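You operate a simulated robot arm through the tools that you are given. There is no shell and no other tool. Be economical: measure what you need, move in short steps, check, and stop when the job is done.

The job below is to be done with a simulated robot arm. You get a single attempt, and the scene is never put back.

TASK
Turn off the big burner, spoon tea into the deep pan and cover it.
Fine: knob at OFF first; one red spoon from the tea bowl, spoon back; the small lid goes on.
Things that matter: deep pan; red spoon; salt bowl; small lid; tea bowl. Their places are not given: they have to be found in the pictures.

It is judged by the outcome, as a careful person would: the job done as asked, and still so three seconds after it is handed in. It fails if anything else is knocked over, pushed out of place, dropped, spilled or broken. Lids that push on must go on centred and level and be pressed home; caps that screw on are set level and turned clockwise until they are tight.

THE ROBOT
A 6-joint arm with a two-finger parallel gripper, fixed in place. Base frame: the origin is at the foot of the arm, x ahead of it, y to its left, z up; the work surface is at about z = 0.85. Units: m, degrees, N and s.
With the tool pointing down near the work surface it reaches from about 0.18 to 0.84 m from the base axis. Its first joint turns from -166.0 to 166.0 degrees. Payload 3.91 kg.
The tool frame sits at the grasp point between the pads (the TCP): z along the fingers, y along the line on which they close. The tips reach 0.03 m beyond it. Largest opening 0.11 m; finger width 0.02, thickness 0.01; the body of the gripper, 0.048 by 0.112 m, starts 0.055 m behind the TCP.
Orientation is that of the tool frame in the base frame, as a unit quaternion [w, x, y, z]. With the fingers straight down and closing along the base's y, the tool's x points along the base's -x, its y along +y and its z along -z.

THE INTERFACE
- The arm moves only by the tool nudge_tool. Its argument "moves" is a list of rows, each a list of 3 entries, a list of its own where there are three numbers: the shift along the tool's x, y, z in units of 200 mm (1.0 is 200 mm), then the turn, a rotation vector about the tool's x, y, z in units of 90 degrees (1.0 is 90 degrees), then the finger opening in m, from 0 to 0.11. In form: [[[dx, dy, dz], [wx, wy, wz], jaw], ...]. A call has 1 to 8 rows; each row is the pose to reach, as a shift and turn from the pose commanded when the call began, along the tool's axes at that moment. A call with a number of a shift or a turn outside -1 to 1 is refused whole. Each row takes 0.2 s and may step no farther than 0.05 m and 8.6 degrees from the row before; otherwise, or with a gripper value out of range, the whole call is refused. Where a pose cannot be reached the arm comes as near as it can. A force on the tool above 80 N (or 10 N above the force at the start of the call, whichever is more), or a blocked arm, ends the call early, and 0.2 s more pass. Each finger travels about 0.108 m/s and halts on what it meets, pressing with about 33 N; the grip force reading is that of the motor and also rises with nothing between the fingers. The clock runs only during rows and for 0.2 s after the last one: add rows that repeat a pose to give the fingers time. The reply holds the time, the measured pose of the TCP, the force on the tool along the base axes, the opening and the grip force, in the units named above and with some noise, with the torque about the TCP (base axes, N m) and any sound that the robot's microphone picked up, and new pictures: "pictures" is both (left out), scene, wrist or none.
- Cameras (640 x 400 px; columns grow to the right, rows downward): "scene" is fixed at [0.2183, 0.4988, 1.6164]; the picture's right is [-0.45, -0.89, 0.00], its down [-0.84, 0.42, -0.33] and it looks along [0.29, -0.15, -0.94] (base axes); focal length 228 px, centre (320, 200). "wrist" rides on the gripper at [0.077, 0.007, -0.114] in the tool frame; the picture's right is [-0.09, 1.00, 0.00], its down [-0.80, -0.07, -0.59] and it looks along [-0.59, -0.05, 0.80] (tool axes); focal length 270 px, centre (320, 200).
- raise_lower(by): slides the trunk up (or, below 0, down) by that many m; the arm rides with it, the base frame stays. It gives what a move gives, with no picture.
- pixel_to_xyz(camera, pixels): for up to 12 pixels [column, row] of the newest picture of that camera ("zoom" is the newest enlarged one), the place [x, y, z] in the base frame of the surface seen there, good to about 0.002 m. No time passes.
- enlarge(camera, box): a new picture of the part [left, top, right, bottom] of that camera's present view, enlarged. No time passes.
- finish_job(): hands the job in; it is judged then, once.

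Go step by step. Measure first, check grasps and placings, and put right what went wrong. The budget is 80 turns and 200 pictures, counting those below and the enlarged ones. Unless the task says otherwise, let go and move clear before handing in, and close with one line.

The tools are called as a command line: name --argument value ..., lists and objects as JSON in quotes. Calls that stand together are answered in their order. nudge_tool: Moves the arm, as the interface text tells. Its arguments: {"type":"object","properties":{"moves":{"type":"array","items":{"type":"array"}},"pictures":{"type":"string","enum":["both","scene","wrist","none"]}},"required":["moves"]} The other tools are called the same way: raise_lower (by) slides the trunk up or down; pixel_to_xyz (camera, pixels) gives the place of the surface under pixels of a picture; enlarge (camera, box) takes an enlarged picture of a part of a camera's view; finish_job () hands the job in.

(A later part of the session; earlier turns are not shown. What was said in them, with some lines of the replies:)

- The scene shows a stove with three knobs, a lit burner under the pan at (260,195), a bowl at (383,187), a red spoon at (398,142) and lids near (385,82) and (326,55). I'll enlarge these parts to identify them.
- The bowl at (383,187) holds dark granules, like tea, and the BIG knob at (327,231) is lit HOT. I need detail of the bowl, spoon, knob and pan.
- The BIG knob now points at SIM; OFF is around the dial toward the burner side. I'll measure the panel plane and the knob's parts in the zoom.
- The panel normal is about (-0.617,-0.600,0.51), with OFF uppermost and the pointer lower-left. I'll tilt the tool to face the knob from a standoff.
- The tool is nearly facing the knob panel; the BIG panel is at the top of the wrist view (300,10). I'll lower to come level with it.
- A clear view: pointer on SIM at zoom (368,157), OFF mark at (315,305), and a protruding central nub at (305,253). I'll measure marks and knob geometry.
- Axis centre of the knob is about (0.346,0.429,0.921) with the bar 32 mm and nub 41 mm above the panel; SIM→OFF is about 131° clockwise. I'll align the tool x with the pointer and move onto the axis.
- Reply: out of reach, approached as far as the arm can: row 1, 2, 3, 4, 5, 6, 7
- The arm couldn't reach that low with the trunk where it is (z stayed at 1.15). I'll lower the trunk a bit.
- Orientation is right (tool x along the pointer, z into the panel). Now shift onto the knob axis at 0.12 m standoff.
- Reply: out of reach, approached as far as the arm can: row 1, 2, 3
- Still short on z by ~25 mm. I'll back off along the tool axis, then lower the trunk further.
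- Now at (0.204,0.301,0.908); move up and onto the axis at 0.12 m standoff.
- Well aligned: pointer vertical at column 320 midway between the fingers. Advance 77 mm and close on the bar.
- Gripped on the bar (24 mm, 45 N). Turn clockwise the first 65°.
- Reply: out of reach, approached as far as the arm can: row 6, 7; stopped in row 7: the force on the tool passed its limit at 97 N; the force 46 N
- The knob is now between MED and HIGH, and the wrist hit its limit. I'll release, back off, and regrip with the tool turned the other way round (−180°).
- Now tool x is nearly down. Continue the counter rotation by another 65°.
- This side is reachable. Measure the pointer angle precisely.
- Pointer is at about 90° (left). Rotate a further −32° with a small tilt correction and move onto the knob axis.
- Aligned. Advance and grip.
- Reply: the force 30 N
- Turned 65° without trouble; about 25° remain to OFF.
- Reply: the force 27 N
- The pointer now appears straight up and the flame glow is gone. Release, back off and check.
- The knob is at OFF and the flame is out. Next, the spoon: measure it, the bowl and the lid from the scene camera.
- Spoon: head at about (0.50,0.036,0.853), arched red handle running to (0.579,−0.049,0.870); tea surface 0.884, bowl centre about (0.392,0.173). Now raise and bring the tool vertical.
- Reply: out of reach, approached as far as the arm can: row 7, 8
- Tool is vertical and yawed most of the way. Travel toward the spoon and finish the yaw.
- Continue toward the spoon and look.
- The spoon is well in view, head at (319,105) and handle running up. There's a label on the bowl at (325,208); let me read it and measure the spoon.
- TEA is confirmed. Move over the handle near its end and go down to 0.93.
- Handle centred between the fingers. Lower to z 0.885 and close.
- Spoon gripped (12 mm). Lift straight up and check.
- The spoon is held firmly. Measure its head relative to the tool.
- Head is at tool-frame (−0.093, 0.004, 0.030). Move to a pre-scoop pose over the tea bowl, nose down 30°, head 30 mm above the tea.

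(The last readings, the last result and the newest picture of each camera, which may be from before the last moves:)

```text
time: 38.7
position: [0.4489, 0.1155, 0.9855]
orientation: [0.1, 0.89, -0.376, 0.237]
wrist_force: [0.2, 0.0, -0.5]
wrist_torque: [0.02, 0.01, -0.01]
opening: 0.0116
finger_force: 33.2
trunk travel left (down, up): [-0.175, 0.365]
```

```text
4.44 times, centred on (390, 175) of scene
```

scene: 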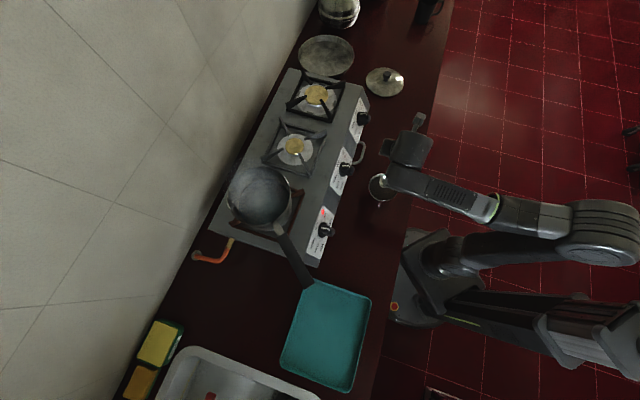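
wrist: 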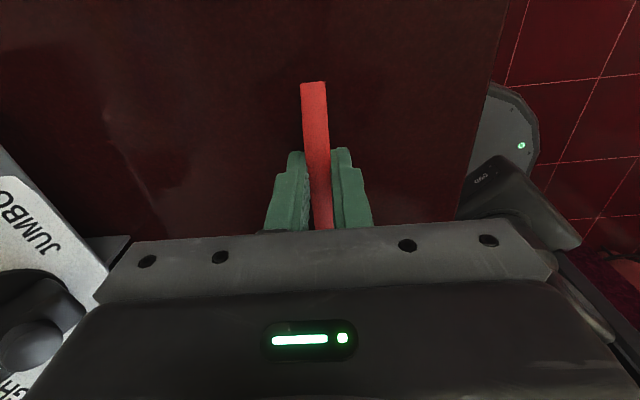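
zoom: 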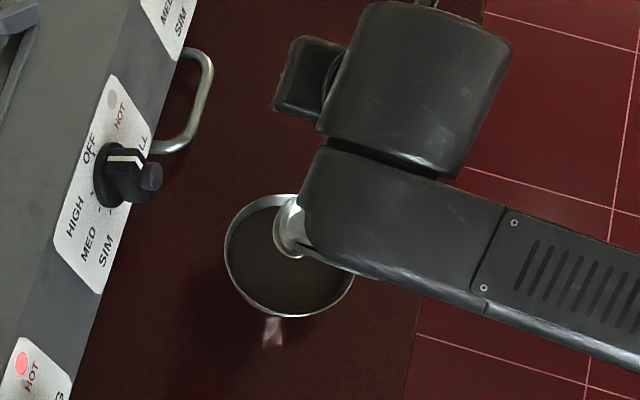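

The head is visible at zoom (287,228) above the bowl. Check where it is relative to the bowl rim.

pixel_to_xyz --camera "zoom" --pixels '[[285, 225], [278, 235], [292, 245], [298, 200], [230, 250], [275, 197], [270, 312], [340, 290], [260, 270]]'

```text
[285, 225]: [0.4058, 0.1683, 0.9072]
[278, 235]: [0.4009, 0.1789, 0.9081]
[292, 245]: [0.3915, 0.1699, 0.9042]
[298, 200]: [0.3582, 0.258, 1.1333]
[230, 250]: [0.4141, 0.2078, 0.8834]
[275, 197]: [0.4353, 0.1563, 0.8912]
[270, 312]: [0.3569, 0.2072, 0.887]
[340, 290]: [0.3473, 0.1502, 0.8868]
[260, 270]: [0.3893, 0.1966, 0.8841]
```

The head is centred well inside the rim with its rim-side clearance. Perform the scoop: dip, push forward while levelling, lift.

nudge_tool --moves '[[[-0.045, 0, 0.078], [0, 0, 0], 0.003], [[-0.09, 0, 0.156], [0, 0, 0], 0.003], [[-0.1195, 0, 0.207], [0, -0.089, 0], 0.003], [[-0.152, 0, 0.2525], [0, -0.178, 0], 0.003], [[-0.1515, 0, 0.276], [0, -0.267, 0], 0.003], [[-0.144, 0, 0.2895], [0, -0.333, 0], 0.003], [[-0.11, 0, 0.2455], [0, -0.367, 0], 0.003], [[-0.035, 0, 0.116], [0, -0.367, 0], 0.003]]' --pictures "scene"

enlarge --camera "scene" --box '[340, 130, 440, 220]'

```text
time: 40.5
position: [0.4521, 0.1156, 0.9651]
orientation: [-0.01, 0.921, -0.389, -0.027]
wrist_force: [-0.1, -0.1, -0.5]
wrist_torque: [-0.01, -0.04, 0.01]
opening: 0.0118
finger_force: 32.8
trunk travel left (down, up): [-0.175, 0.365]
```

scene: 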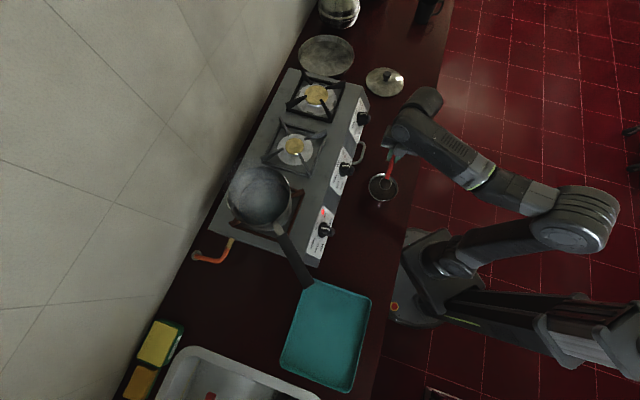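

```text
4.44 times, centred on (390, 175) of scene
```

zoom: 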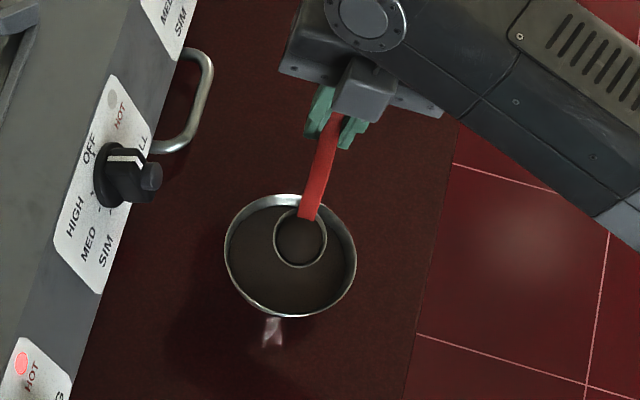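

The spoon is full of tea and the bowl unmoved. Measure the pan precisely before carrying.

enlarge --camera "scene" --box '[215, 155, 315, 245]'

```text
4.44 times, centred on (265, 200) of scene
```

zoom: 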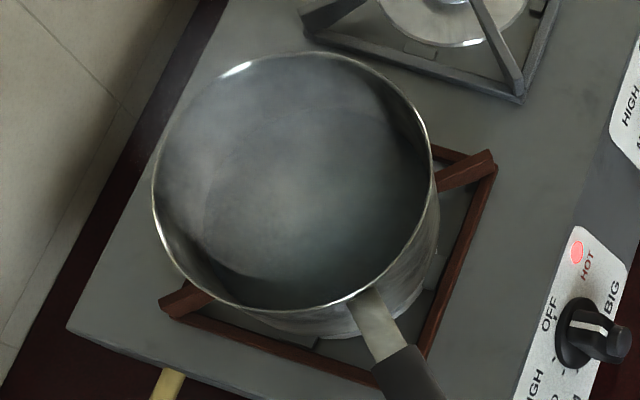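

pixel_to_xyz --camera "zoom" --pixels '[[155, 185], [172, 255], [240, 304], [320, 303], [405, 255], [429, 165], [395, 90], [310, 54], [235, 70], [290, 180], [220, 230], [375, 315]]'

```text
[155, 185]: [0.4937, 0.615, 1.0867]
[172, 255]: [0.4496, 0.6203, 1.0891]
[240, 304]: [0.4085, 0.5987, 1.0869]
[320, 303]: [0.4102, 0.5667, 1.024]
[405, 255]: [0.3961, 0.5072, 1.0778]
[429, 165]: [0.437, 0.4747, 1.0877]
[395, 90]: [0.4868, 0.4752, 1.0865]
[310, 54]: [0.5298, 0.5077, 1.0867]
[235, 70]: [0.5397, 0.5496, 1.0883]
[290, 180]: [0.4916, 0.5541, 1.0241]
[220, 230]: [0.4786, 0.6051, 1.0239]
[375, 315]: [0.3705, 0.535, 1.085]
```

Pan: centre (0.468,0.549), rim z 1.088, radius 75 mm, water at 1.024. Lift the full spoon gently.

nudge_tool --moves '[[[-0.006, 0, -0.1], [0, 0, 0], 0.003], [[-0.015, 0, -0.25], [0, 0, 0], 0.003], [[-0.025, 0, -0.43], [0, 0, 0], 0.003], [[-0.036, 0, -0.61], [0, 0, 0], 0.003], [[-0.046, 0, -0.79], [0, 0, 0], 0.003], [[-0.053, 0, -0.92], [0, 0, 0], 0.003], [[-0.057, 0, -0.98], [0, 0, 0], 0.003], [[-0.057, 0, -0.98], [0, 0, 0], 0.003]]' --pictures "none"

```text
time: 42.3
position: [0.4529, 0.1146, 1.0831]
orientation: [-0.011, 0.921, -0.389, -0.024]
wrist_force: [0.3, -0.5, 0.4]
wrist_torque: [0.01, 0.03, -0.01]
opening: 0.0119
finger_force: 32.6
out of reach, approached as far as the arm can: row 5, 6, 7, 8
trunk travel left (down, up): [-0.175, 0.365]
```

The arm topped out at z 1.083; raise the trunk by 0.1 m to gain height.

raise_lower --by 0.12

```text
time: 43.8
position: [0.4522, 0.1156, 1.203]
orientation: [-0.012, 0.921, -0.389, -0.025]
wrist_force: [-0.8, 0.6, 0.4]
wrist_torque: [0.01, -0.02, 0.01]
opening: 0.0115
finger_force: 32.9
trunk travel left (down, up): [-0.295, 0.245]
```

Carry the level spoon horizontally halfway toward the pan.

nudge_tool --moves '[[[-0.05, -0.08, 0], [0, 0, 0], 0.003], [[-0.14, -0.22, 0], [0, 0, 0], 0.003], [[-0.24, -0.37, 0], [0, 0, 0], 0.003], [[-0.34, -0.52, 0], [0, 0, 0], 0.003], [[-0.44, -0.67, 0.02], [0, 0, 0], 0.003], [[-0.5, -0.77, 0.04], [0, 0, 0], 0.003], [[-0.515, -0.795, 0.05], [0, 0, 0], 0.003], [[-0.515, -0.795, 0.05], [0, 0, 0], 0.003]]' --pictures "scene"

```text
time: 45.6
position: [0.4883, 0.2975, 1.1783]
orientation: [-0.014, 0.921, -0.388, -0.023]
wrist_force: [1.3, 0.2, -0.9]
wrist_torque: [-0.02, -0.04, 0.02]
opening: 0.0117
finger_force: 33.4
out of reach, approached as far as the arm can: row 3, 4, 5, 6, 7, 8
trunk travel left (down, up): [-0.295, 0.245]
```

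scene: 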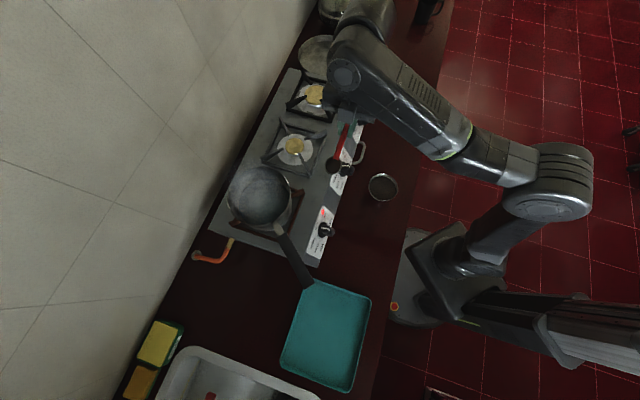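

Still near the arm's upper limit; raise the trunk another 0.12 m and continue.

raise_lower --by 0.12

nudge_tool --moves '[[[-0.04, -0.06, 0.02], [0, 0, 0], 0.003], [[-0.12, -0.18, 0.06], [0, 0, 0], 0.003], [[-0.22, -0.34, 0.12], [0, 0, 0], 0.003], [[-0.32, -0.5, 0.18], [0, 0, 0], 0.003], [[-0.42, -0.67, 0.25], [0, 0, 0], 0.003], [[-0.48, -0.77, 0.3], [0, 0, 0], 0.003], [[-0.5, -0.82, 0.35], [0, 0, 0], 0.003], [[-0.5, -0.82, 0.35], [0, 0, 0], 0.003]]' --pictures "scene"

```text
time: 47.1
position: [0.489, 0.2976, 1.2984]
orientation: [-0.014, 0.92, -0.39, -0.023]
wrist_force: [-0.9, -0.2, -0.8]
wrist_torque: [0.0, 0.03, 0.02]
opening: 0.0119
finger_force: 33.3
trunk travel left (down, up): [-0.415, 0.125]
```

```text
time: 48.9
position: [0.5179, 0.4672, 1.2178]
orientation: [-0.015, 0.921, -0.389, -0.021]
wrist_force: [-0.3, 0.0, -0.2]
wrist_torque: [-0.03, 0.01, 0.02]
opening: 0.0119
finger_force: 32.9
out of reach, approached as far as the arm can: row 3, 4, 5, 6, 7, 8
trunk travel left (down, up): [-0.415, 0.125]
```

scene: 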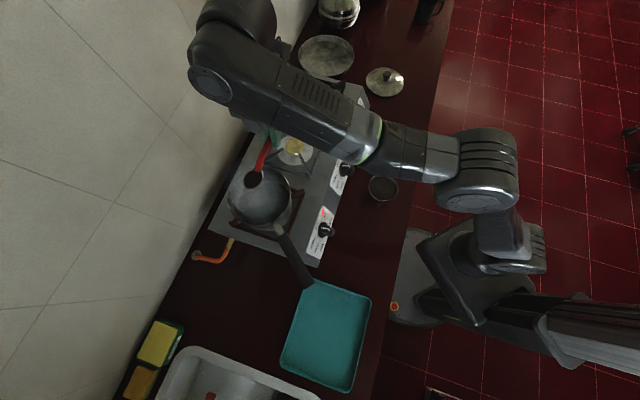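

The loaded head is over the pan but 25 mm short. Lower to z≈1.165 and finish the shift.

nudge_tool --moves '[[[0, 0, 0.1], [0, 0, 0], 0.003], [[0, -0.06, 0.2], [0, 0, 0], 0.003], [[0, -0.127, 0.265], [0, 0, 0], 0.003], [[0, -0.127, 0.265], [0, 0, 0], 0.003]]' --pictures "scene"

enlarge --camera "scene" --box '[205, 120, 325, 240]'

```text
time: 49.9
position: [0.5327, 0.4866, 1.1658]
orientation: [-0.013, 0.921, -0.389, -0.023]
wrist_force: [0.4, 0.4, -0.7]
wrist_torque: [0.0, 0.0, -0.02]
opening: 0.0119
finger_force: 33.3
trunk travel left (down, up): [-0.415, 0.125]
```

scene: 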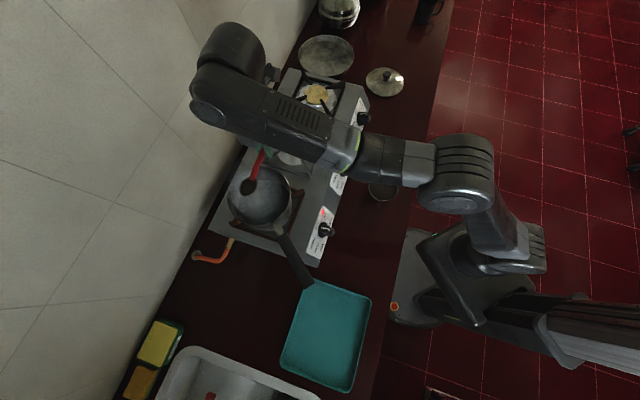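

```text
3.33 times, centred on (265, 180) of scene
```

zoom: 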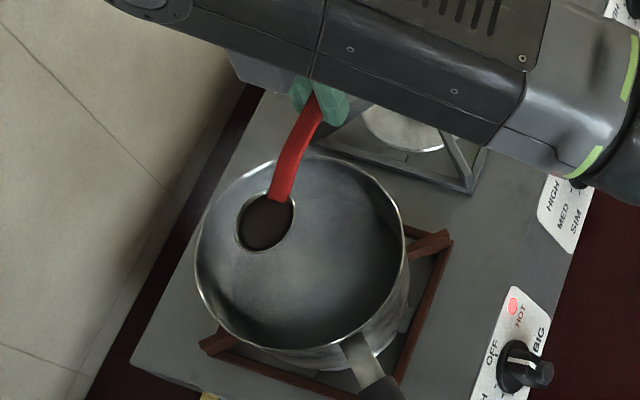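

Check the head's real position over the pan.

pixel_to_xyz --camera "zoom" --pixels '[[265, 222], [240, 225], [292, 215], [263, 248]]'

```text
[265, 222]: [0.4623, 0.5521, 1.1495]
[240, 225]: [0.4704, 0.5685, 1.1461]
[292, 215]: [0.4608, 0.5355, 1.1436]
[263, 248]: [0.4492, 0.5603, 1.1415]
```

The head is over the pan centre (0.464,0.552). Roll the spoon about its handle, pivoting on the head, to pour.

nudge_tool --moves '[[[0, 0.019, 0.008], [0.09, 0, 0], 0.003], [[0, 0.038, 0.019], [0.18, 0, 0], 0.003], [[0, 0.0575, 0.032], [0.27, 0, 0], 0.003], [[0, 0.0755, 0.048], [0.36, 0, 0], 0.003], [[0, 0.0925, 0.067], [0.45, 0, 0], 0.003], [[0, 0.108, 0.088], [0.54, 0, 0], 0.003], [[0, 0.122, 0.11], [0.63, 0, 0], 0.003], [[0, 0.1335, 0.1345], [0.72, 0, 0], 0.003]]' --pictures "scene"

enlarge --camera "scene" --box '[205, 120, 325, 240]'

```text
time: 51.7
position: [0.5159, 0.4691, 1.1416]
orientation: [-0.468, 0.794, -0.349, 0.172]
wrist_force: [-0.2, 0.4, -0.9]
wrist_torque: [-0.01, -0.01, 0.01]
opening: 0.0119
finger_force: 33.5
out of reach, approached as far as the arm can: row 8
trunk travel left (down, up): [-0.415, 0.125]
```

scene: 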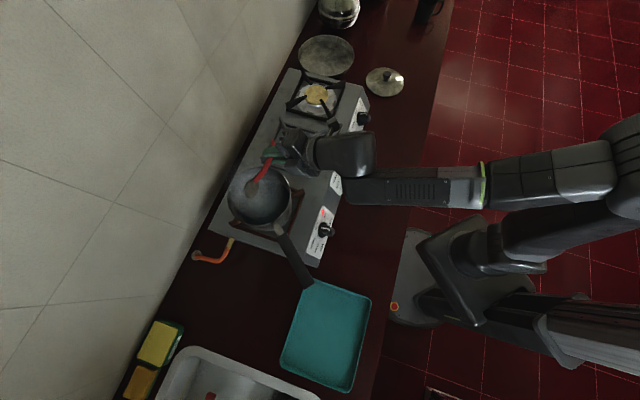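

```text
3.33 times, centred on (265, 180) of scene
```

zoom: 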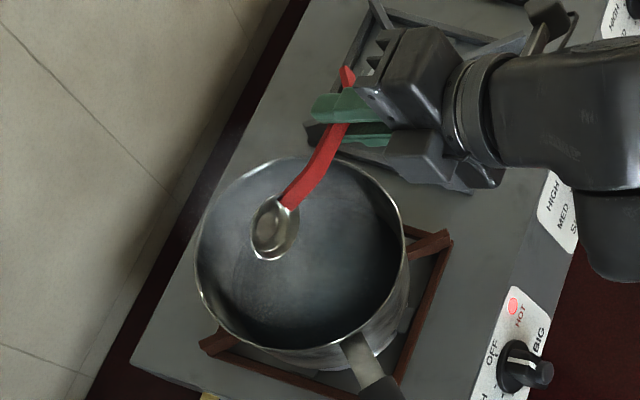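

The spoon bowl now shows bare metal: the tea went into the pan. Roll back level while rising.

nudge_tool --moves '[[[-0.003, -0.06, -0.03], [-0.08, 0, 0], 0.003], [[-0.006, -0.12, -0.05], [-0.165, 0, 0], 0.003], [[-0.009, -0.17, -0.06], [-0.25, 0, 0], 0.003], [[-0.012, -0.22, -0.06], [-0.335, 0, 0], 0.003], [[-0.013, -0.26, -0.06], [-0.42, 0, 0], 0.003], [[-0.013, -0.29, -0.05], [-0.505, 0, 0], 0.003], [[-0.013, -0.31, -0.04], [-0.59, 0, 0], 0.003], [[-0.013, -0.323, -0.04], [-0.667, 0, 0], 0.003]]' --pictures "scene"

enlarge --camera "scene" --box '[205, 120, 325, 240]'

```text
time: 53.5
position: [0.5347, 0.4843, 1.2024]
orientation: [-0.036, 0.92, -0.389, -0.014]
wrist_force: [-0.5, -1.7, 0.5]
wrist_torque: [0.0, -0.03, -0.02]
opening: 0.0118
finger_force: 33.2
out of reach, approached as far as the arm can: row 8
trunk travel left (down, up): [-0.415, 0.125]
```

scene: 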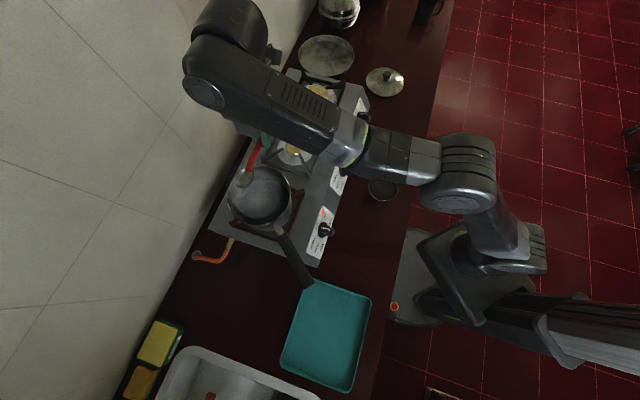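

```text
3.33 times, centred on (265, 180) of scene
```

zoom: 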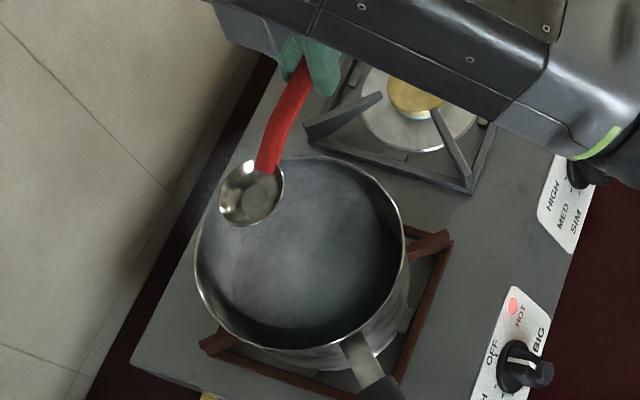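

Spoon is empty. Carry it back toward its original place, removing the small tilt.

nudge_tool --moves '[[[0.16, 0.14, 0], [0, 0, 0], 0.003], [[0.33, 0.29, 0], [-0.01, 0.01, 0], 0.003], [[0.5, 0.44, 0.02], [-0.02, 0.02, 0], 0.003], [[0.67, 0.58, 0.06], [-0.036, 0.033, 0], 0.003], [[0.84, 0.72, 0.1], [-0.036, 0.033, 0], 0.003], [[0.97, 0.85, 0.15], [-0.036, 0.033, 0], 0.003], [[0.97, 0.85, 0.15], [-0.036, 0.033, 0], 0.003]]' --pictures "none"

raise_lower --by -0.15

```text
time: 55.1
position: [0.5504, 0.2323, 1.1545]
orientation: [0.0, 0.921, -0.39, -0.001]
wrist_force: [-0.5, -0.1, -1.0]
wrist_torque: [-0.03, 0.0, 0.03]
opening: 0.0119
finger_force: 32.8
trunk travel left (down, up): [-0.415, 0.125]
```

```text
time: 56.8
position: [0.5507, 0.2315, 1.0052]
orientation: [0.001, 0.921, -0.39, 0.0]
wrist_force: [0.4, -0.3, -0.1]
wrist_torque: [-0.02, 0.03, -0.01]
opening: 0.0115
finger_force: 33.2
trunk travel left (down, up): [-0.265, 0.275]
```

Now move to above the spoon's original spot.

nudge_tool --moves '[[[0, 0, -0.15], [0, 0, 0], 0.003], [[0.16, 0.14, -0.2], [0, 0, 0], 0.003], [[0.33, 0.29, -0.2], [0, 0, 0], 0.003], [[0.5, 0.45, -0.2], [0, 0, 0], 0.003], [[0.67, 0.6, -0.2], [0, 0, 0], 0.003], [[0.84, 0.75, -0.15], [0, 0, 0], 0.003], [[0.977, 0.88, -0.1], [0, 0, 0], 0.003], [[0.977, 0.88, 0.05], [0, 0, 0], 0.003]]' --pictures "scene"

enlarge --camera "scene" --box '[350, 60, 460, 170]'

```text
time: 58.6
position: [0.5605, -0.0334, 0.991]
orientation: [-0.001, 0.921, -0.391, 0.0]
wrist_force: [0.1, -0.3, -0.6]
wrist_torque: [0.01, -0.04, -0.01]
opening: 0.0119
finger_force: 32.2
trunk travel left (down, up): [-0.265, 0.275]
```

scene: 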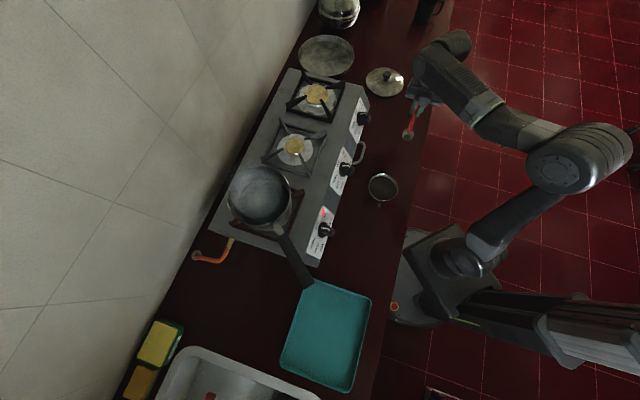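

```text
3.64 times, centred on (405, 115) of scene
```

zoom: 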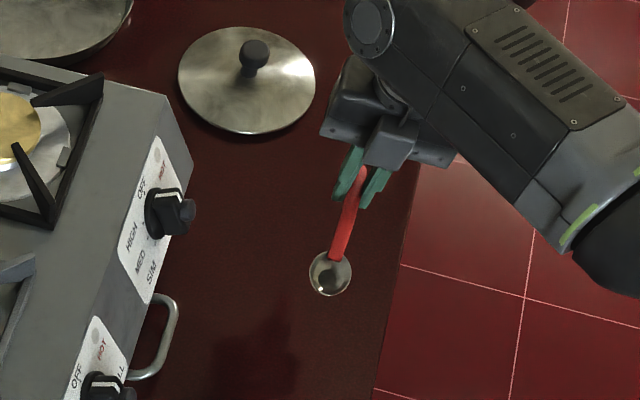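

Directly above the original spot, level. Lower to z 0.887 and release.

nudge_tool --moves '[[[-0.007, -0.007, 0.2], [0, 0, 0], 0.003], [[-0.007, -0.007, 0.38], [0, 0, 0], 0.003], [[-0.007, -0.007, 0.47], [0, 0, 0], 0.003], [[-0.007, -0.007, 0.519], [0, 0, 0], 0.003], [[-0.007, -0.007, 0.519], [0, 0, 0], 0.003]]' --pictures "none"

nudge_tool --moves '[[[0, 0, 0], [0, 0, 0], 0.02], [[0, 0, 0], [0, 0, 0], 0.035], [[0, 0, 0], [0, 0, 0], 0.035], [[0, 0, -0.1], [0, 0, 0], 0.035], [[0, 0, -0.3], [0, 0, 0], 0.035], [[0, 0, -0.5], [0, 0, 0], 0.035], [[0, 0, -0.7], [0, 0, 0], 0.035], [[0, 0, -0.7], [0, 0, 0], 0.035]]' --pictures "both"

```text
time: 59.8
position: [0.5606, -0.0279, 0.8915]
orientation: [0.0, 0.921, -0.39, -0.001]
wrist_force: [0.2, -1.3, -0.9]
wrist_torque: [-0.04, -0.03, 0.0]
opening: 0.0118
finger_force: 32.6
trunk travel left (down, up): [-0.265, 0.275]
```

```text
time: 61.6
position: [0.5626, -0.0265, 1.0297]
orientation: [0.0, 0.921, -0.39, -0.002]
wrist_force: [-0.6, 0.3, -0.2]
wrist_torque: [-0.02, -0.01, -0.01]
opening: 0.0348
finger_force: 0.0
trunk travel left (down, up): [-0.265, 0.275]
```

scene: 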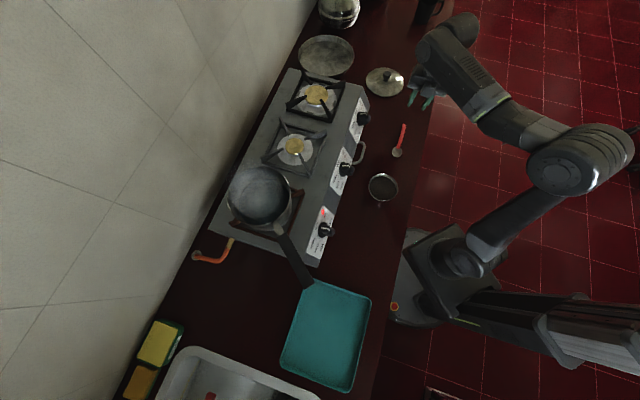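
wrist: 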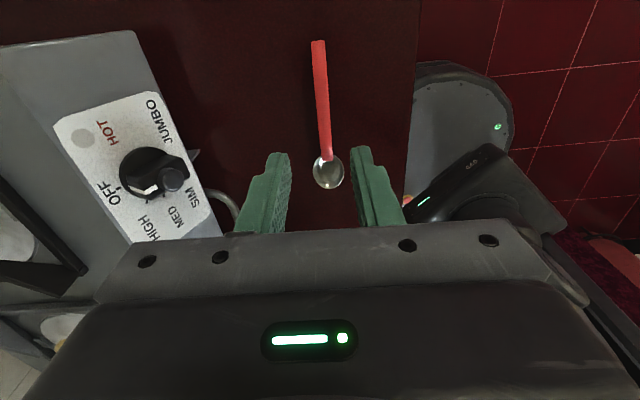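

The spoon is back on the counter, upright and in its place. Now measure the small lid and its knob.

enlarge --camera "scene" --box '[350, 55, 420, 105]'

pixel_to_xyz --camera "zoom" --pixels '[[320, 200], [360, 160], [380, 165]]'

```text
8.00 times, centred on (385, 80) of scene
```

zoom: 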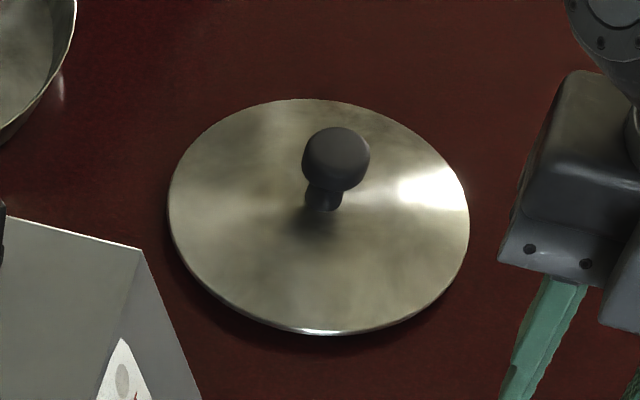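

```text
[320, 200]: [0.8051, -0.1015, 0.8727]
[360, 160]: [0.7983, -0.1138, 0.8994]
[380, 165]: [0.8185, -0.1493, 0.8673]
```

pixel_to_xyz --camera "zoom" --pixels '[[337, 140], [337, 160], [310, 155], [366, 155], [337, 185], [175, 200], [465, 220], [310, 103], [315, 330], [240, 220], [400, 260], [325, 205]]'

```text
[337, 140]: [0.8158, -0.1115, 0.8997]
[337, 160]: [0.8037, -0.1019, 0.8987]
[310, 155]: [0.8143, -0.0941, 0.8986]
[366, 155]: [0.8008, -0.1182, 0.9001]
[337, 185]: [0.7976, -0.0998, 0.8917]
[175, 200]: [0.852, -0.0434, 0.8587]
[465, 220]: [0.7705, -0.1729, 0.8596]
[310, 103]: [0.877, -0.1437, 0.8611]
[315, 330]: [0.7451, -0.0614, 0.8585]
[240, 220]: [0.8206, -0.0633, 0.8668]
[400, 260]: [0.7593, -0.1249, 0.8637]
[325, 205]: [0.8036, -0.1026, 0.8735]
```

Lid: centre ≈(0.811,−0.105), diameter ≈0.154, knob ball ≈28 mm with its top at z≈0.902. Move over toward it with the jaws open.

nudge_tool --moves '[[[0.19, -0.1, 0], [0, 0, 0], 0.06], [[0.38, -0.2, 0], [0, 0, 0], 0.06], [[0.57, -0.31, 0], [0, 0, 0], 0.06], [[0.76, -0.41, 0], [0, 0, 0], 0.06], [[0.95, -0.51, 0.1], [0, 0, 0], 0.06], [[0.95, -0.51, 0.1], [0, 0, 0], 0.06]]' --pictures "wrist"

```text
time: 63.0
position: [0.7613, -0.0935, 1.0014]
orientation: [-0.001, 0.921, -0.39, 0.004]
wrist_force: [0.4, 0.0, 0.0]
wrist_torque: [0.01, 0.03, 0.01]
opening: 0.0598
finger_force: 0.1
out of reach, approached as far as the arm can: row 5, 6
trunk travel left (down, up): [-0.265, 0.275]
```

wrist: 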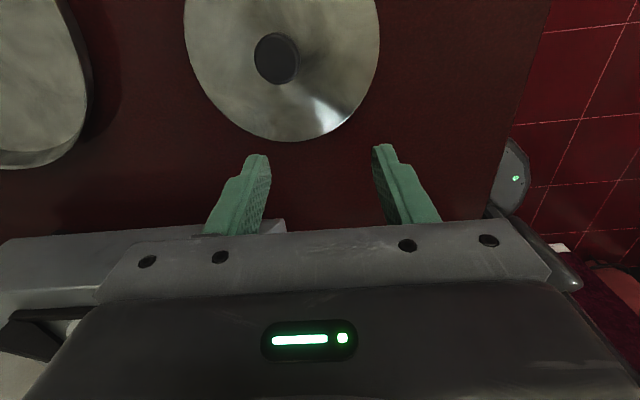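

Reach needs a higher trunk here. Measure the lid from this view, then raise the trunk 0.08 m.

pixel_to_xyz --camera "wrist" --pixels '[[275, 55], [275, 80], [257, 58], [297, 58], [280, 38], [272, 140], [195, 80], [378, 30], [186, 30], [350, 110], [240, 55], [330, 55]]'

raise_lower --by 0.08

```text
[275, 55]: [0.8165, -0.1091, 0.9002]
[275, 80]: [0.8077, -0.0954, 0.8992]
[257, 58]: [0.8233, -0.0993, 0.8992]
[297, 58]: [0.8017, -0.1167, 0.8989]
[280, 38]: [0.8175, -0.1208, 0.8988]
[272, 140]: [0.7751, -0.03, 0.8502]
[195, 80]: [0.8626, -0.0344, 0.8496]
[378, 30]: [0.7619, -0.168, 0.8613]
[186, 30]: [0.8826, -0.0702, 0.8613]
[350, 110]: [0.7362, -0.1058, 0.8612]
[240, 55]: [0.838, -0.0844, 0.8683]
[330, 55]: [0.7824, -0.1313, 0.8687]
```

```text
time: 64.2
position: [0.7618, -0.0934, 1.081]
orientation: [-0.001, 0.921, -0.39, 0.005]
wrist_force: [0.0, 0.3, 0.2]
wrist_torque: [-0.03, -0.01, -0.02]
opening: 0.0598
finger_force: 0.0
trunk travel left (down, up): [-0.345, 0.195]
```

Knob centre (0.8125,−0.108), top z 0.900. Move above it, descending to z 0.95.

nudge_tool --moves '[[[0, 0, 0.2], [0, 0, 0], 0.06], [[0.08, -0.05, 0.35], [0, 0, 0], 0.06], [[0.16, -0.09, 0.5], [0, 0, 0], 0.06], [[0.223, -0.132, 0.655], [0, 0, 0], 0.06], [[0.223, -0.132, 0.655], [0, 0, 0], 0.06]]' --pictures "wrist"

```text
time: 65.4
position: [0.8114, -0.1074, 0.9497]
orientation: [-0.002, 0.921, -0.39, 0.006]
wrist_force: [-0.7, -0.1, -0.1]
wrist_torque: [0.03, 0.05, 0.01]
opening: 0.06
finger_force: 0.0
trunk travel left (down, up): [-0.345, 0.195]
```

wrist: 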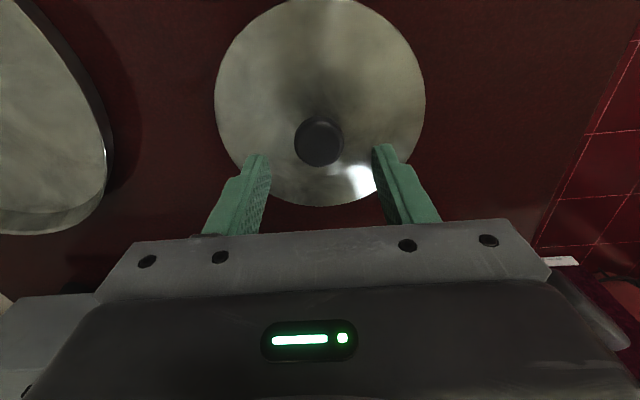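

Knob centred at (320,142) between the fingers. Lower to 0.906 and grip.

nudge_tool --moves '[[[0, 0, 0.12], [0, 0, 0], 0.06], [[0, 0, 0.2185], [0, 0, 0], 0.06], [[0, 0, 0.2185], [0, 0, 0], 0.06], [[0, 0, 0.2185], [0, 0, 0], 0.04], [[0, 0, 0.2185], [0, 0, 0], 0.02], [[0, 0, 0.2185], [0, 0, 0], 0.015], [[0, 0, 0.2185], [0, 0, 0], 0.015]]' --pictures "wrist"

```text
time: 67.0
position: [0.8125, -0.1076, 0.9074]
orientation: [-0.001, 0.921, -0.39, 0.004]
wrist_force: [0.0, 0.5, 0.0]
wrist_torque: [-0.03, -0.02, 0.02]
opening: 0.0327
finger_force: 32.9
trunk travel left (down, up): [-0.345, 0.195]
```

wrist: 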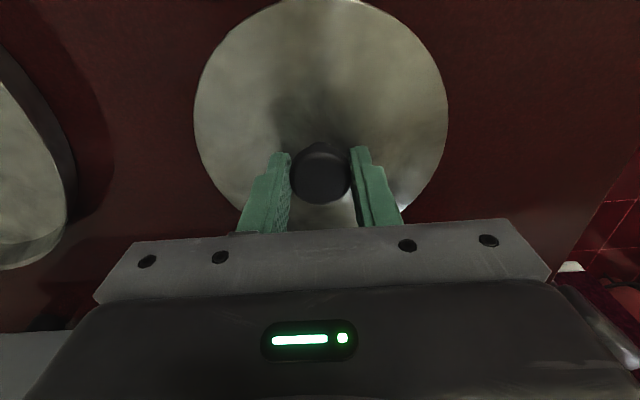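

Lid knob gripped (33 mm). Lift it vertically with the trunk.

raise_lower --by 0.19

nudge_tool --moves '[[[0, 0, -0.1], [0, 0, 0], 0.015], [[0, 0, -0.25], [0, 0, 0], 0.015], [[0, 0, -0.42], [0, 0, 0], 0.015], [[-0.1, -0.05, -0.5], [0, 0, 0], 0.015], [[-0.1, -0.05, -0.5], [0, 0, 0], 0.015]]' --pictures "both"

```text
time: 69.1
position: [0.8135, -0.1087, 1.0986]
orientation: [-0.001, 0.921, -0.39, 0.004]
wrist_force: [-0.3, 0.8, -1.5]
wrist_torque: [-0.01, 0.01, -0.02]
opening: 0.0328
finger_force: 32.9
trunk travel left (down, up): [-0.535, 0.005]
```

```text
time: 70.3
position: [0.797, -0.0859, 1.1956]
orientation: [-0.002, 0.92, -0.391, 0.004]
wrist_force: [-1.2, 0.7, -2.1]
wrist_torque: [-0.01, 0.0, -0.04]
opening: 0.0328
finger_force: 33.3
out of reach, approached as far as the arm can: row 2, 3, 4, 5
trunk travel left (down, up): [-0.535, 0.005]
```

scene: 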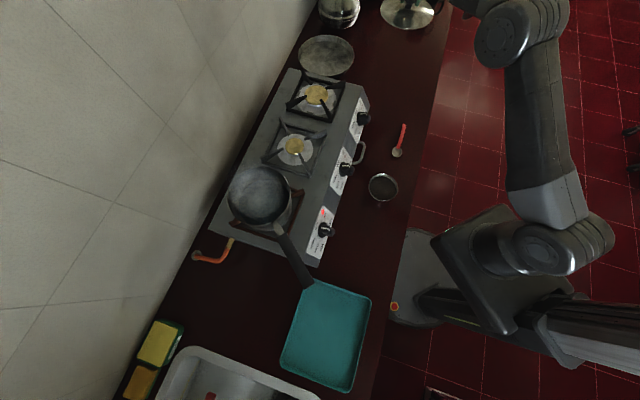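
wrist: 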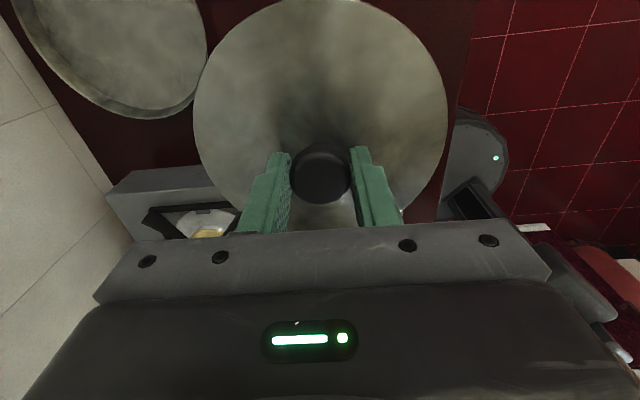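

The lid is held level. Carry it toward the pan at z≈1.19.

nudge_tool --moves '[[[-0.1, -0.03, 0], [0, 0, 0], 0.015], [[-0.28, -0.083, 0], [0, 0, 0], 0.015], [[-0.47, -0.14, 0], [0, 0, 0], 0.015], [[-0.66, -0.196, 0], [0, 0, 0], 0.015], [[-0.857, -0.255, 0], [0, 0, 0], 0.015]]' --pictures "none"

nudge_tool --moves '[[[-0.17, -0.05, 0], [0, 0, 0], 0.015], [[-0.34, -0.1, 0], [0, 0, 0], 0.015], [[-0.51, -0.15, 0], [0, 0, 0], 0.015], [[-0.69, -0.205, 0], [0, 0, 0], 0.015], [[-0.857, -0.255, 0], [0, 0, 0], 0.015]]' --pictures "scene"

```text
time: 71.5
position: [0.7143, 0.0717, 1.1951]
orientation: [-0.001, 0.921, -0.39, 0.004]
wrist_force: [-0.1, 1.0, -0.9]
wrist_torque: [0.03, 0.01, 0.03]
opening: 0.0329
finger_force: 33.1
trunk travel left (down, up): [-0.535, 0.005]
```

```text
time: 72.7
position: [0.6317, 0.2302, 1.1922]
orientation: [-0.001, 0.921, -0.39, 0.004]
wrist_force: [-0.5, -0.2, -1.8]
wrist_torque: [0.02, -0.02, 0.03]
opening: 0.0327
finger_force: 33.2
trunk travel left (down, up): [-0.535, 0.005]
```

scene: 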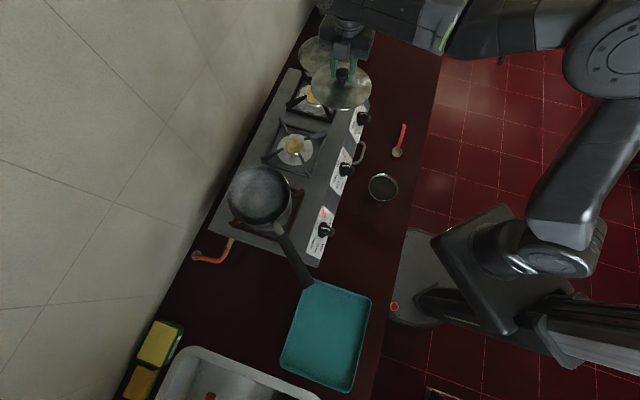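

Continue to over the pan.

nudge_tool --moves '[[[-0.17, -0.05, 0], [0, 0, 0], 0.015], [[-0.34, -0.1, 0], [0, 0, 0], 0.015], [[-0.51, -0.15, 0], [0, 0, 0], 0.015], [[-0.69, -0.205, 0], [0, 0, 0], 0.015], [[-0.857, -0.26, 0], [0, 0, 0], 0.015]]' --pictures "none"

nudge_tool --moves '[[[-0.17, -0.05, 0], [0, 0, 0], 0.015], [[-0.34, -0.1, 0], [0, 0, 0], 0.015], [[-0.51, -0.15, 0], [0, 0, 0], 0.015], [[-0.69, -0.205, 0], [0, 0, 0], 0.015], [[-0.857, -0.26, 0], [0, 0, 0], 0.015], [[-0.857, -0.26, 0], [0, 0, 0], 0.015]]' --pictures "both"

```text
time: 73.9
position: [0.5502, 0.3932, 1.192]
orientation: [-0.001, 0.921, -0.389, 0.004]
wrist_force: [0.3, 0.4, -1.6]
wrist_torque: [-0.03, 0.0, 0.0]
opening: 0.0329
finger_force: 33.3
trunk travel left (down, up): [-0.535, 0.005]
```

```text
time: 75.3
position: [0.4672, 0.5512, 1.1917]
orientation: [-0.002, 0.921, -0.39, 0.004]
wrist_force: [-0.4, -0.1, -0.7]
wrist_torque: [0.01, -0.04, 0.0]
opening: 0.0329
finger_force: 32.7
trunk travel left (down, up): [-0.535, 0.005]
```

scene: 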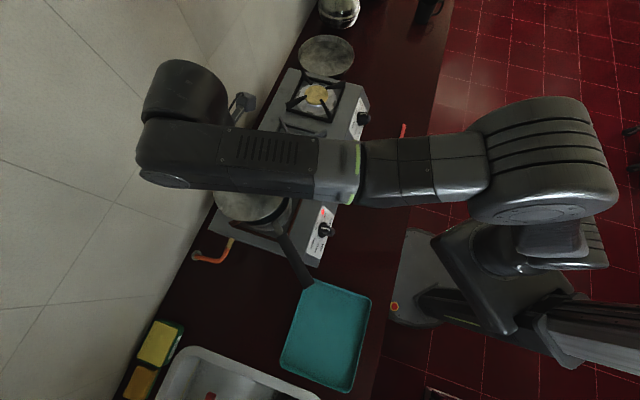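
wrist: 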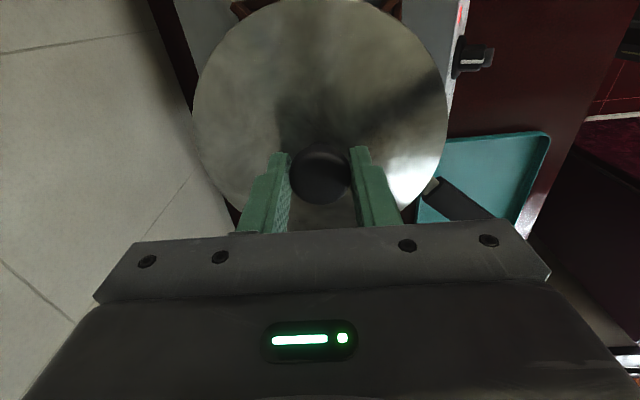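

Over the pan. Check the lid's actual centre and level from its rim points.

pixel_to_xyz --camera "wrist" --pixels '[[200, 90], [210, 175], [438, 80], [440, 150], [260, 10], [380, 12], [408, 190], [226, 195], [320, 175], [300, 175], [342, 175], [320, 155]]'

enlarge --camera "scene" --box '[195, 160, 315, 250]'

```text
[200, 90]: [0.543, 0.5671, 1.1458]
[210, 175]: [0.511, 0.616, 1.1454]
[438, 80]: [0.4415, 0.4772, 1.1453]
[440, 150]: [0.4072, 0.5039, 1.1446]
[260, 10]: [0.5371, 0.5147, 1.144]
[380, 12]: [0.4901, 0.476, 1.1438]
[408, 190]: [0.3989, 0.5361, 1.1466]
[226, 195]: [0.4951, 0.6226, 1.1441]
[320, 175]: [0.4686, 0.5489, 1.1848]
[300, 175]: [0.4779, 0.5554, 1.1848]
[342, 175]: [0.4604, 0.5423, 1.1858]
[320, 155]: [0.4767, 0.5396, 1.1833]
```

```text
4.44 times, centred on (255, 205) of scene
```

zoom: 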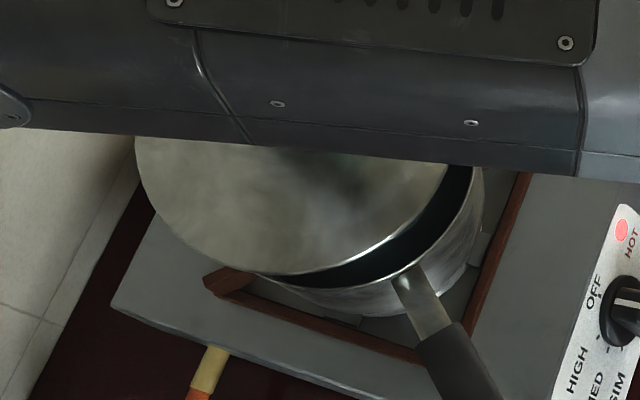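

The lid is level and centred about (0.469,0.549). Refine the pan's rim position against it from this zoomed view.

pixel_to_xyz --camera "zoom" --pixels '[[483, 170], [481, 190], [470, 215], [455, 235], [435, 255], [380, 282], [350, 287], [320, 288], [290, 283], [474, 180], [400, 225], [300, 272]]'

```text
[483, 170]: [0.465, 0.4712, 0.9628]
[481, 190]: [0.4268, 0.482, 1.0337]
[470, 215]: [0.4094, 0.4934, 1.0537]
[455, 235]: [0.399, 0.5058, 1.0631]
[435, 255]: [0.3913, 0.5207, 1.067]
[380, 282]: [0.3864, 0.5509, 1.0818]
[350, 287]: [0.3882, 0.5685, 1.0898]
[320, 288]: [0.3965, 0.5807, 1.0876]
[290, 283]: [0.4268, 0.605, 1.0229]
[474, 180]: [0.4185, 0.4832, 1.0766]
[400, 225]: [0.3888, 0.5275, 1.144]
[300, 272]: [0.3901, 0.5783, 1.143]
```

The pan's centre looks like ≈(0.465,0.547); nudge the lid by about (−2,−3) mm and descend to ~10 mm above the rim, then check.

nudge_tool --moves '[[[0.002, 0.01, 0.08], [0, 0, 0], 0.015], [[0.004, 0.017, 0.16], [0, 0, 0], 0.015], [[0.004, 0.017, 0.235], [0, 0, 0], 0.015], [[0.004, 0.017, 0.235], [0, 0, 0], 0.015]]' --pictures "both"

enlarge --camera "scene" --box '[210, 170, 310, 240]'

enlarge --camera "wrist" --box '[160, 0, 480, 220]'

```text
time: 76.3
position: [0.4654, 0.5474, 1.1439]
orientation: [-0.001, 0.921, -0.39, 0.004]
wrist_force: [-0.3, 0.3, -1.9]
wrist_torque: [-0.02, -0.01, -0.01]
opening: 0.0329
finger_force: 32.8
trunk travel left (down, up): [-0.535, 0.005]
```

scene: 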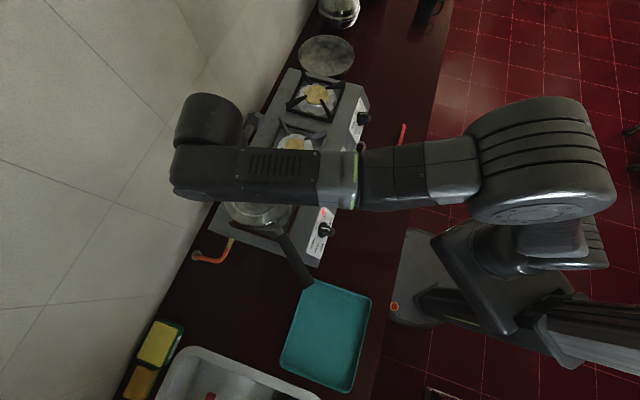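
wrist: 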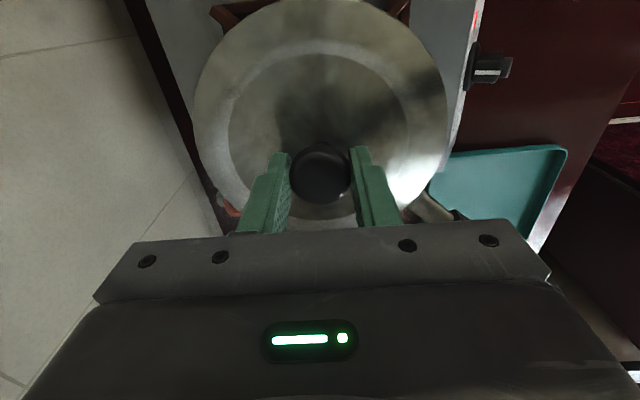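

```text
5.71 times, centred on (260, 205) of scene
```

zoom: 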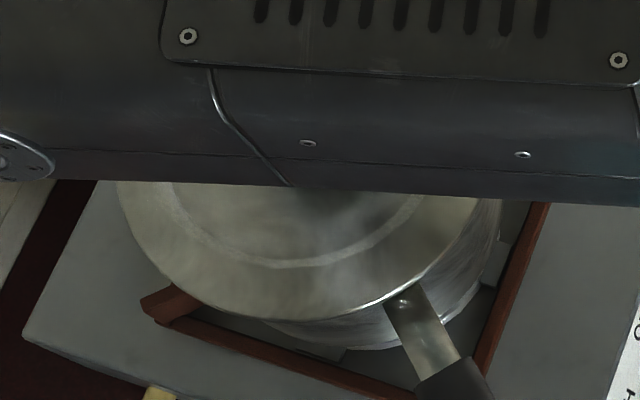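

```text
1.82 times, centred on (320, 110) of wrist
```

zoom: 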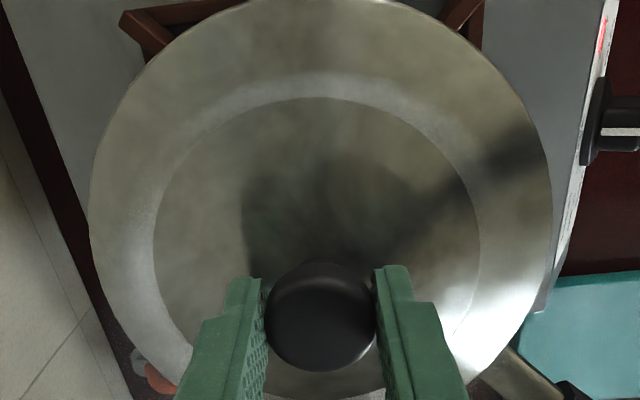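

About 9 mm to go. Descend gently and look for contact.

nudge_tool --moves '[[[0, 0, 0.02], [0, 0, 0], 0.015], [[0, 0, 0.035], [0, 0, 0], 0.015], [[0, 0, 0.045], [0, 0, 0], 0.015], [[0, 0, 0.045], [0, 0, 0], 0.015]]' --pictures "wrist"

enlarge --camera "scene" --box '[210, 170, 310, 240]'

```text
time: 77.3
position: [0.465, 0.5455, 1.1389]
orientation: [-0.005, 0.921, -0.39, 0.006]
wrist_force: [6.8, 7.1, 27.6]
wrist_torque: [-0.02, -0.12, -0.03]
opening: 0.0329
finger_force: 33.2
trunk travel left (down, up): [-0.535, 0.005]
```

wrist: 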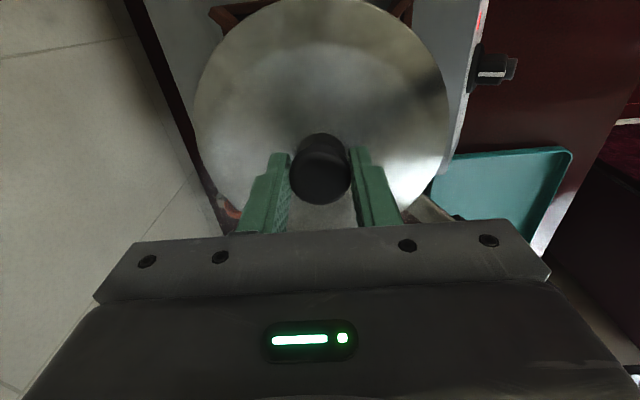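

```text
5.71 times, centred on (260, 205) of scene
```

zoom: 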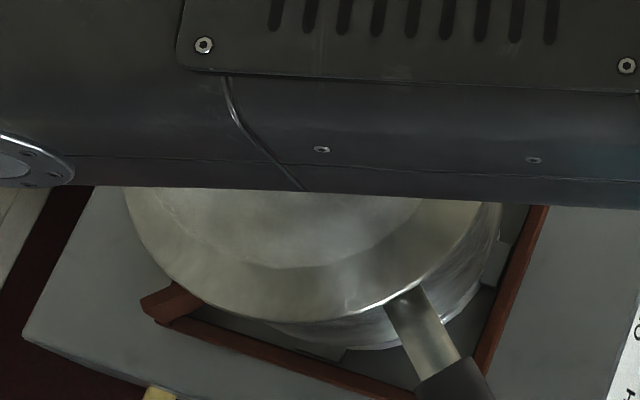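

Contact, 28 N, and the knob looks slightly rotated in the grip. Check whether the lid is level and its centring.

pixel_to_xyz --camera "wrist" --pixels '[[200, 90], [210, 170], [440, 80], [442, 150], [260, 12], [380, 12], [408, 188], [226, 192], [250, 100], [400, 100], [320, 30], [320, 80]]'

pixel_to_xyz --camera "zoom" --pixels '[[130, 220], [160, 270], [210, 305], [270, 318], [330, 318], [385, 300], [430, 270], [465, 235], [300, 240]]'

```text
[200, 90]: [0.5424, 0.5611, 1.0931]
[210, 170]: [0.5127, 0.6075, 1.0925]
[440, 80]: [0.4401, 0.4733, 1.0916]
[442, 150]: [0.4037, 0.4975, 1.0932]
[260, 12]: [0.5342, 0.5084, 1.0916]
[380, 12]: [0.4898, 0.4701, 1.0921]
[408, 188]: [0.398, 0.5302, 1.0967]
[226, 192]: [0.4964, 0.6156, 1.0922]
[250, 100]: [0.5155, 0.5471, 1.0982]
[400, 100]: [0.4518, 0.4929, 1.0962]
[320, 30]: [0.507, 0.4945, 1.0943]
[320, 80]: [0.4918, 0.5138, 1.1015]
```

```text
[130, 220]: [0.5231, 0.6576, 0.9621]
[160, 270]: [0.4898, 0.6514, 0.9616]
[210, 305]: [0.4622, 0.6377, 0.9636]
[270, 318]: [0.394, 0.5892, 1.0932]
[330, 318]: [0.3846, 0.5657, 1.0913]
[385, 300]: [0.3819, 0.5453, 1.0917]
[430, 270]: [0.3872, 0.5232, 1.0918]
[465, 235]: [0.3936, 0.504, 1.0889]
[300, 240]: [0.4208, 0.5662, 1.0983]
```

The lid rim reads z≈1.092 all round (level) and centred at about (0.464,0.546) — seated on the pan. Relieve the pressure, open, and rise clear.

nudge_tool --moves '[[[0, 0, -0.015], [0, 0, 0], 0.015], [[0, 0, -0.015], [0, 0, 0], 0.03], [[0, 0, -0.015], [0, 0, 0], 0.045], [[0, 0, -0.015], [0, 0, 0], 0.06], [[0, 0, -0.015], [0, 0, 0], 0.06], [[0, 0, -0.12], [0, 0, 0], 0.06], [[0, 0, -0.3], [0, 0, 0], 0.06]]' --pictures "wrist"

```text
time: 78.9
position: [0.4678, 0.5453, 1.1932]
orientation: [-0.001, 0.921, -0.39, 0.004]
wrist_force: [0.2, 0.1, 0.1]
wrist_torque: [0.03, 0.0, 0.01]
opening: 0.06
finger_force: 0.0
trunk travel left (down, up): [-0.535, 0.005]
```

wrist: 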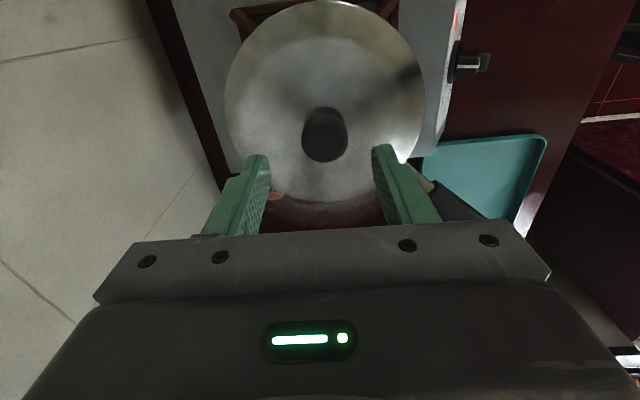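

Released. Move clear sideways and inspect the result.

nudge_tool --moves '[[[0.0, 0, -0.1], [0, 0, 0], 0.06], [[0.2, 0.06, -0.1], [0, 0, 0], 0.06], [[0.42, 0.12, -0.1], [0, 0, 0], 0.06], [[0.64, 0.18, -0.1], [0, 0, 0], 0.06], [[0.86, 0.24, -0.1], [0, 0, 0], 0.06], [[0.98, 0.4, -0.1], [0, 0, 0], 0.06], [[0.98, 0.62, -0.1], [0, 0, 0], 0.06], [[0.98, 0.85, -0.1], [0, 0, 0], 0.06]]' --pictures "scene"

enlarge --camera "scene" --box '[205, 150, 345, 250]'

```text
time: 80.7
position: [0.4805, 0.2873, 1.2183]
orientation: [-0.002, 0.921, -0.389, 0.004]
wrist_force: [0.2, 0.4, 0.3]
wrist_torque: [0.0, -0.02, -0.02]
opening: 0.0601
finger_force: 0.1
trunk travel left (down, up): [-0.535, 0.005]
```

scene: 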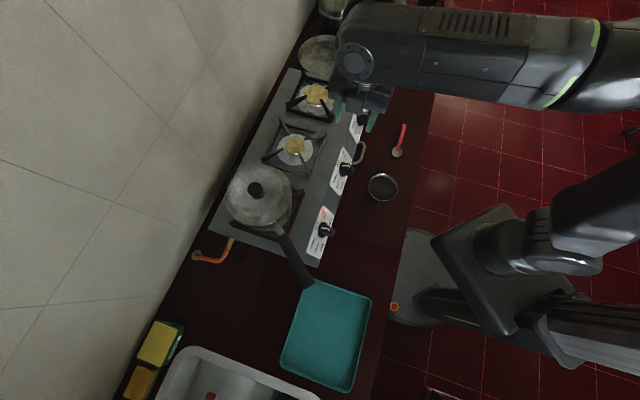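

```text
4.00 times, centred on (275, 200) of scene
```

zoom: 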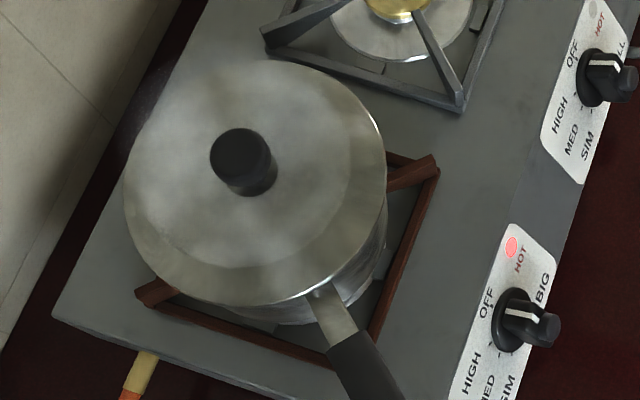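

The lid sits on the pan. Verify level all round, and that knob, spoon and bowl are in order.

pixel_to_xyz --camera "zoom" --pixels '[[128, 190], [150, 250], [200, 290], [260, 302], [330, 280], [370, 235], [383, 160], [340, 85], [260, 63], [180, 95], [245, 140], [330, 298]]'

enlarge --camera "scene" --box '[305, 110, 425, 250]'

```text
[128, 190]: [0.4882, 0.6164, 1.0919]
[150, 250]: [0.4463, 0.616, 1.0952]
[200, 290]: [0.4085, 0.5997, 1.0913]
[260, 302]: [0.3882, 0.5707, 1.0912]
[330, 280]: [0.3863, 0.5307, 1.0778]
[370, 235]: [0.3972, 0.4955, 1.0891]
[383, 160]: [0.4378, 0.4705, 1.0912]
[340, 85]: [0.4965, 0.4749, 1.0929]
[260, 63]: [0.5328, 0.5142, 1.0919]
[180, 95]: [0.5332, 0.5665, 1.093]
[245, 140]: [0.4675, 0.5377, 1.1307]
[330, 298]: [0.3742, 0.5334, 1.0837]
```

```text
2.86 times, centred on (365, 180) of scene
```

zoom: 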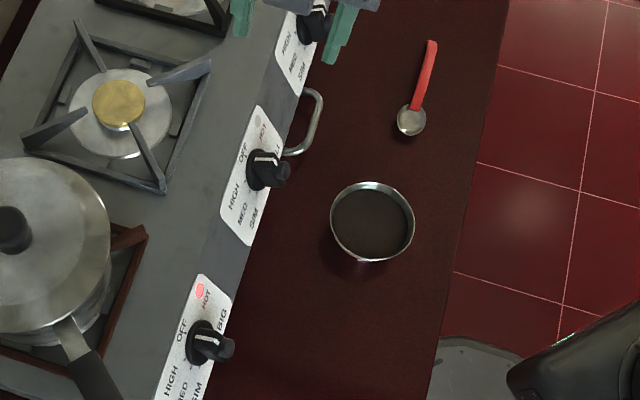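

The lid is level (rim z 1.091–1.093) and its outline is concentric with the empty pan's earlier outline. The BIG knob is at OFF, the spoon is back in place, the tea bowl hasn't moved, and the arm is clear, so I'll hand it in.

finish_job

```text
The job is handed in.
```

The big burner is off, one red spoon of tea went into the deep pan, the spoon is back where it was, and the small lid sits centred and level on the pan. I couldn't see the tea itself in the pan: the spoon came away empty over it, and nothing had spilled that I could see. The salt bowl never showed in any picture; the bowl I used is labelled TEA.
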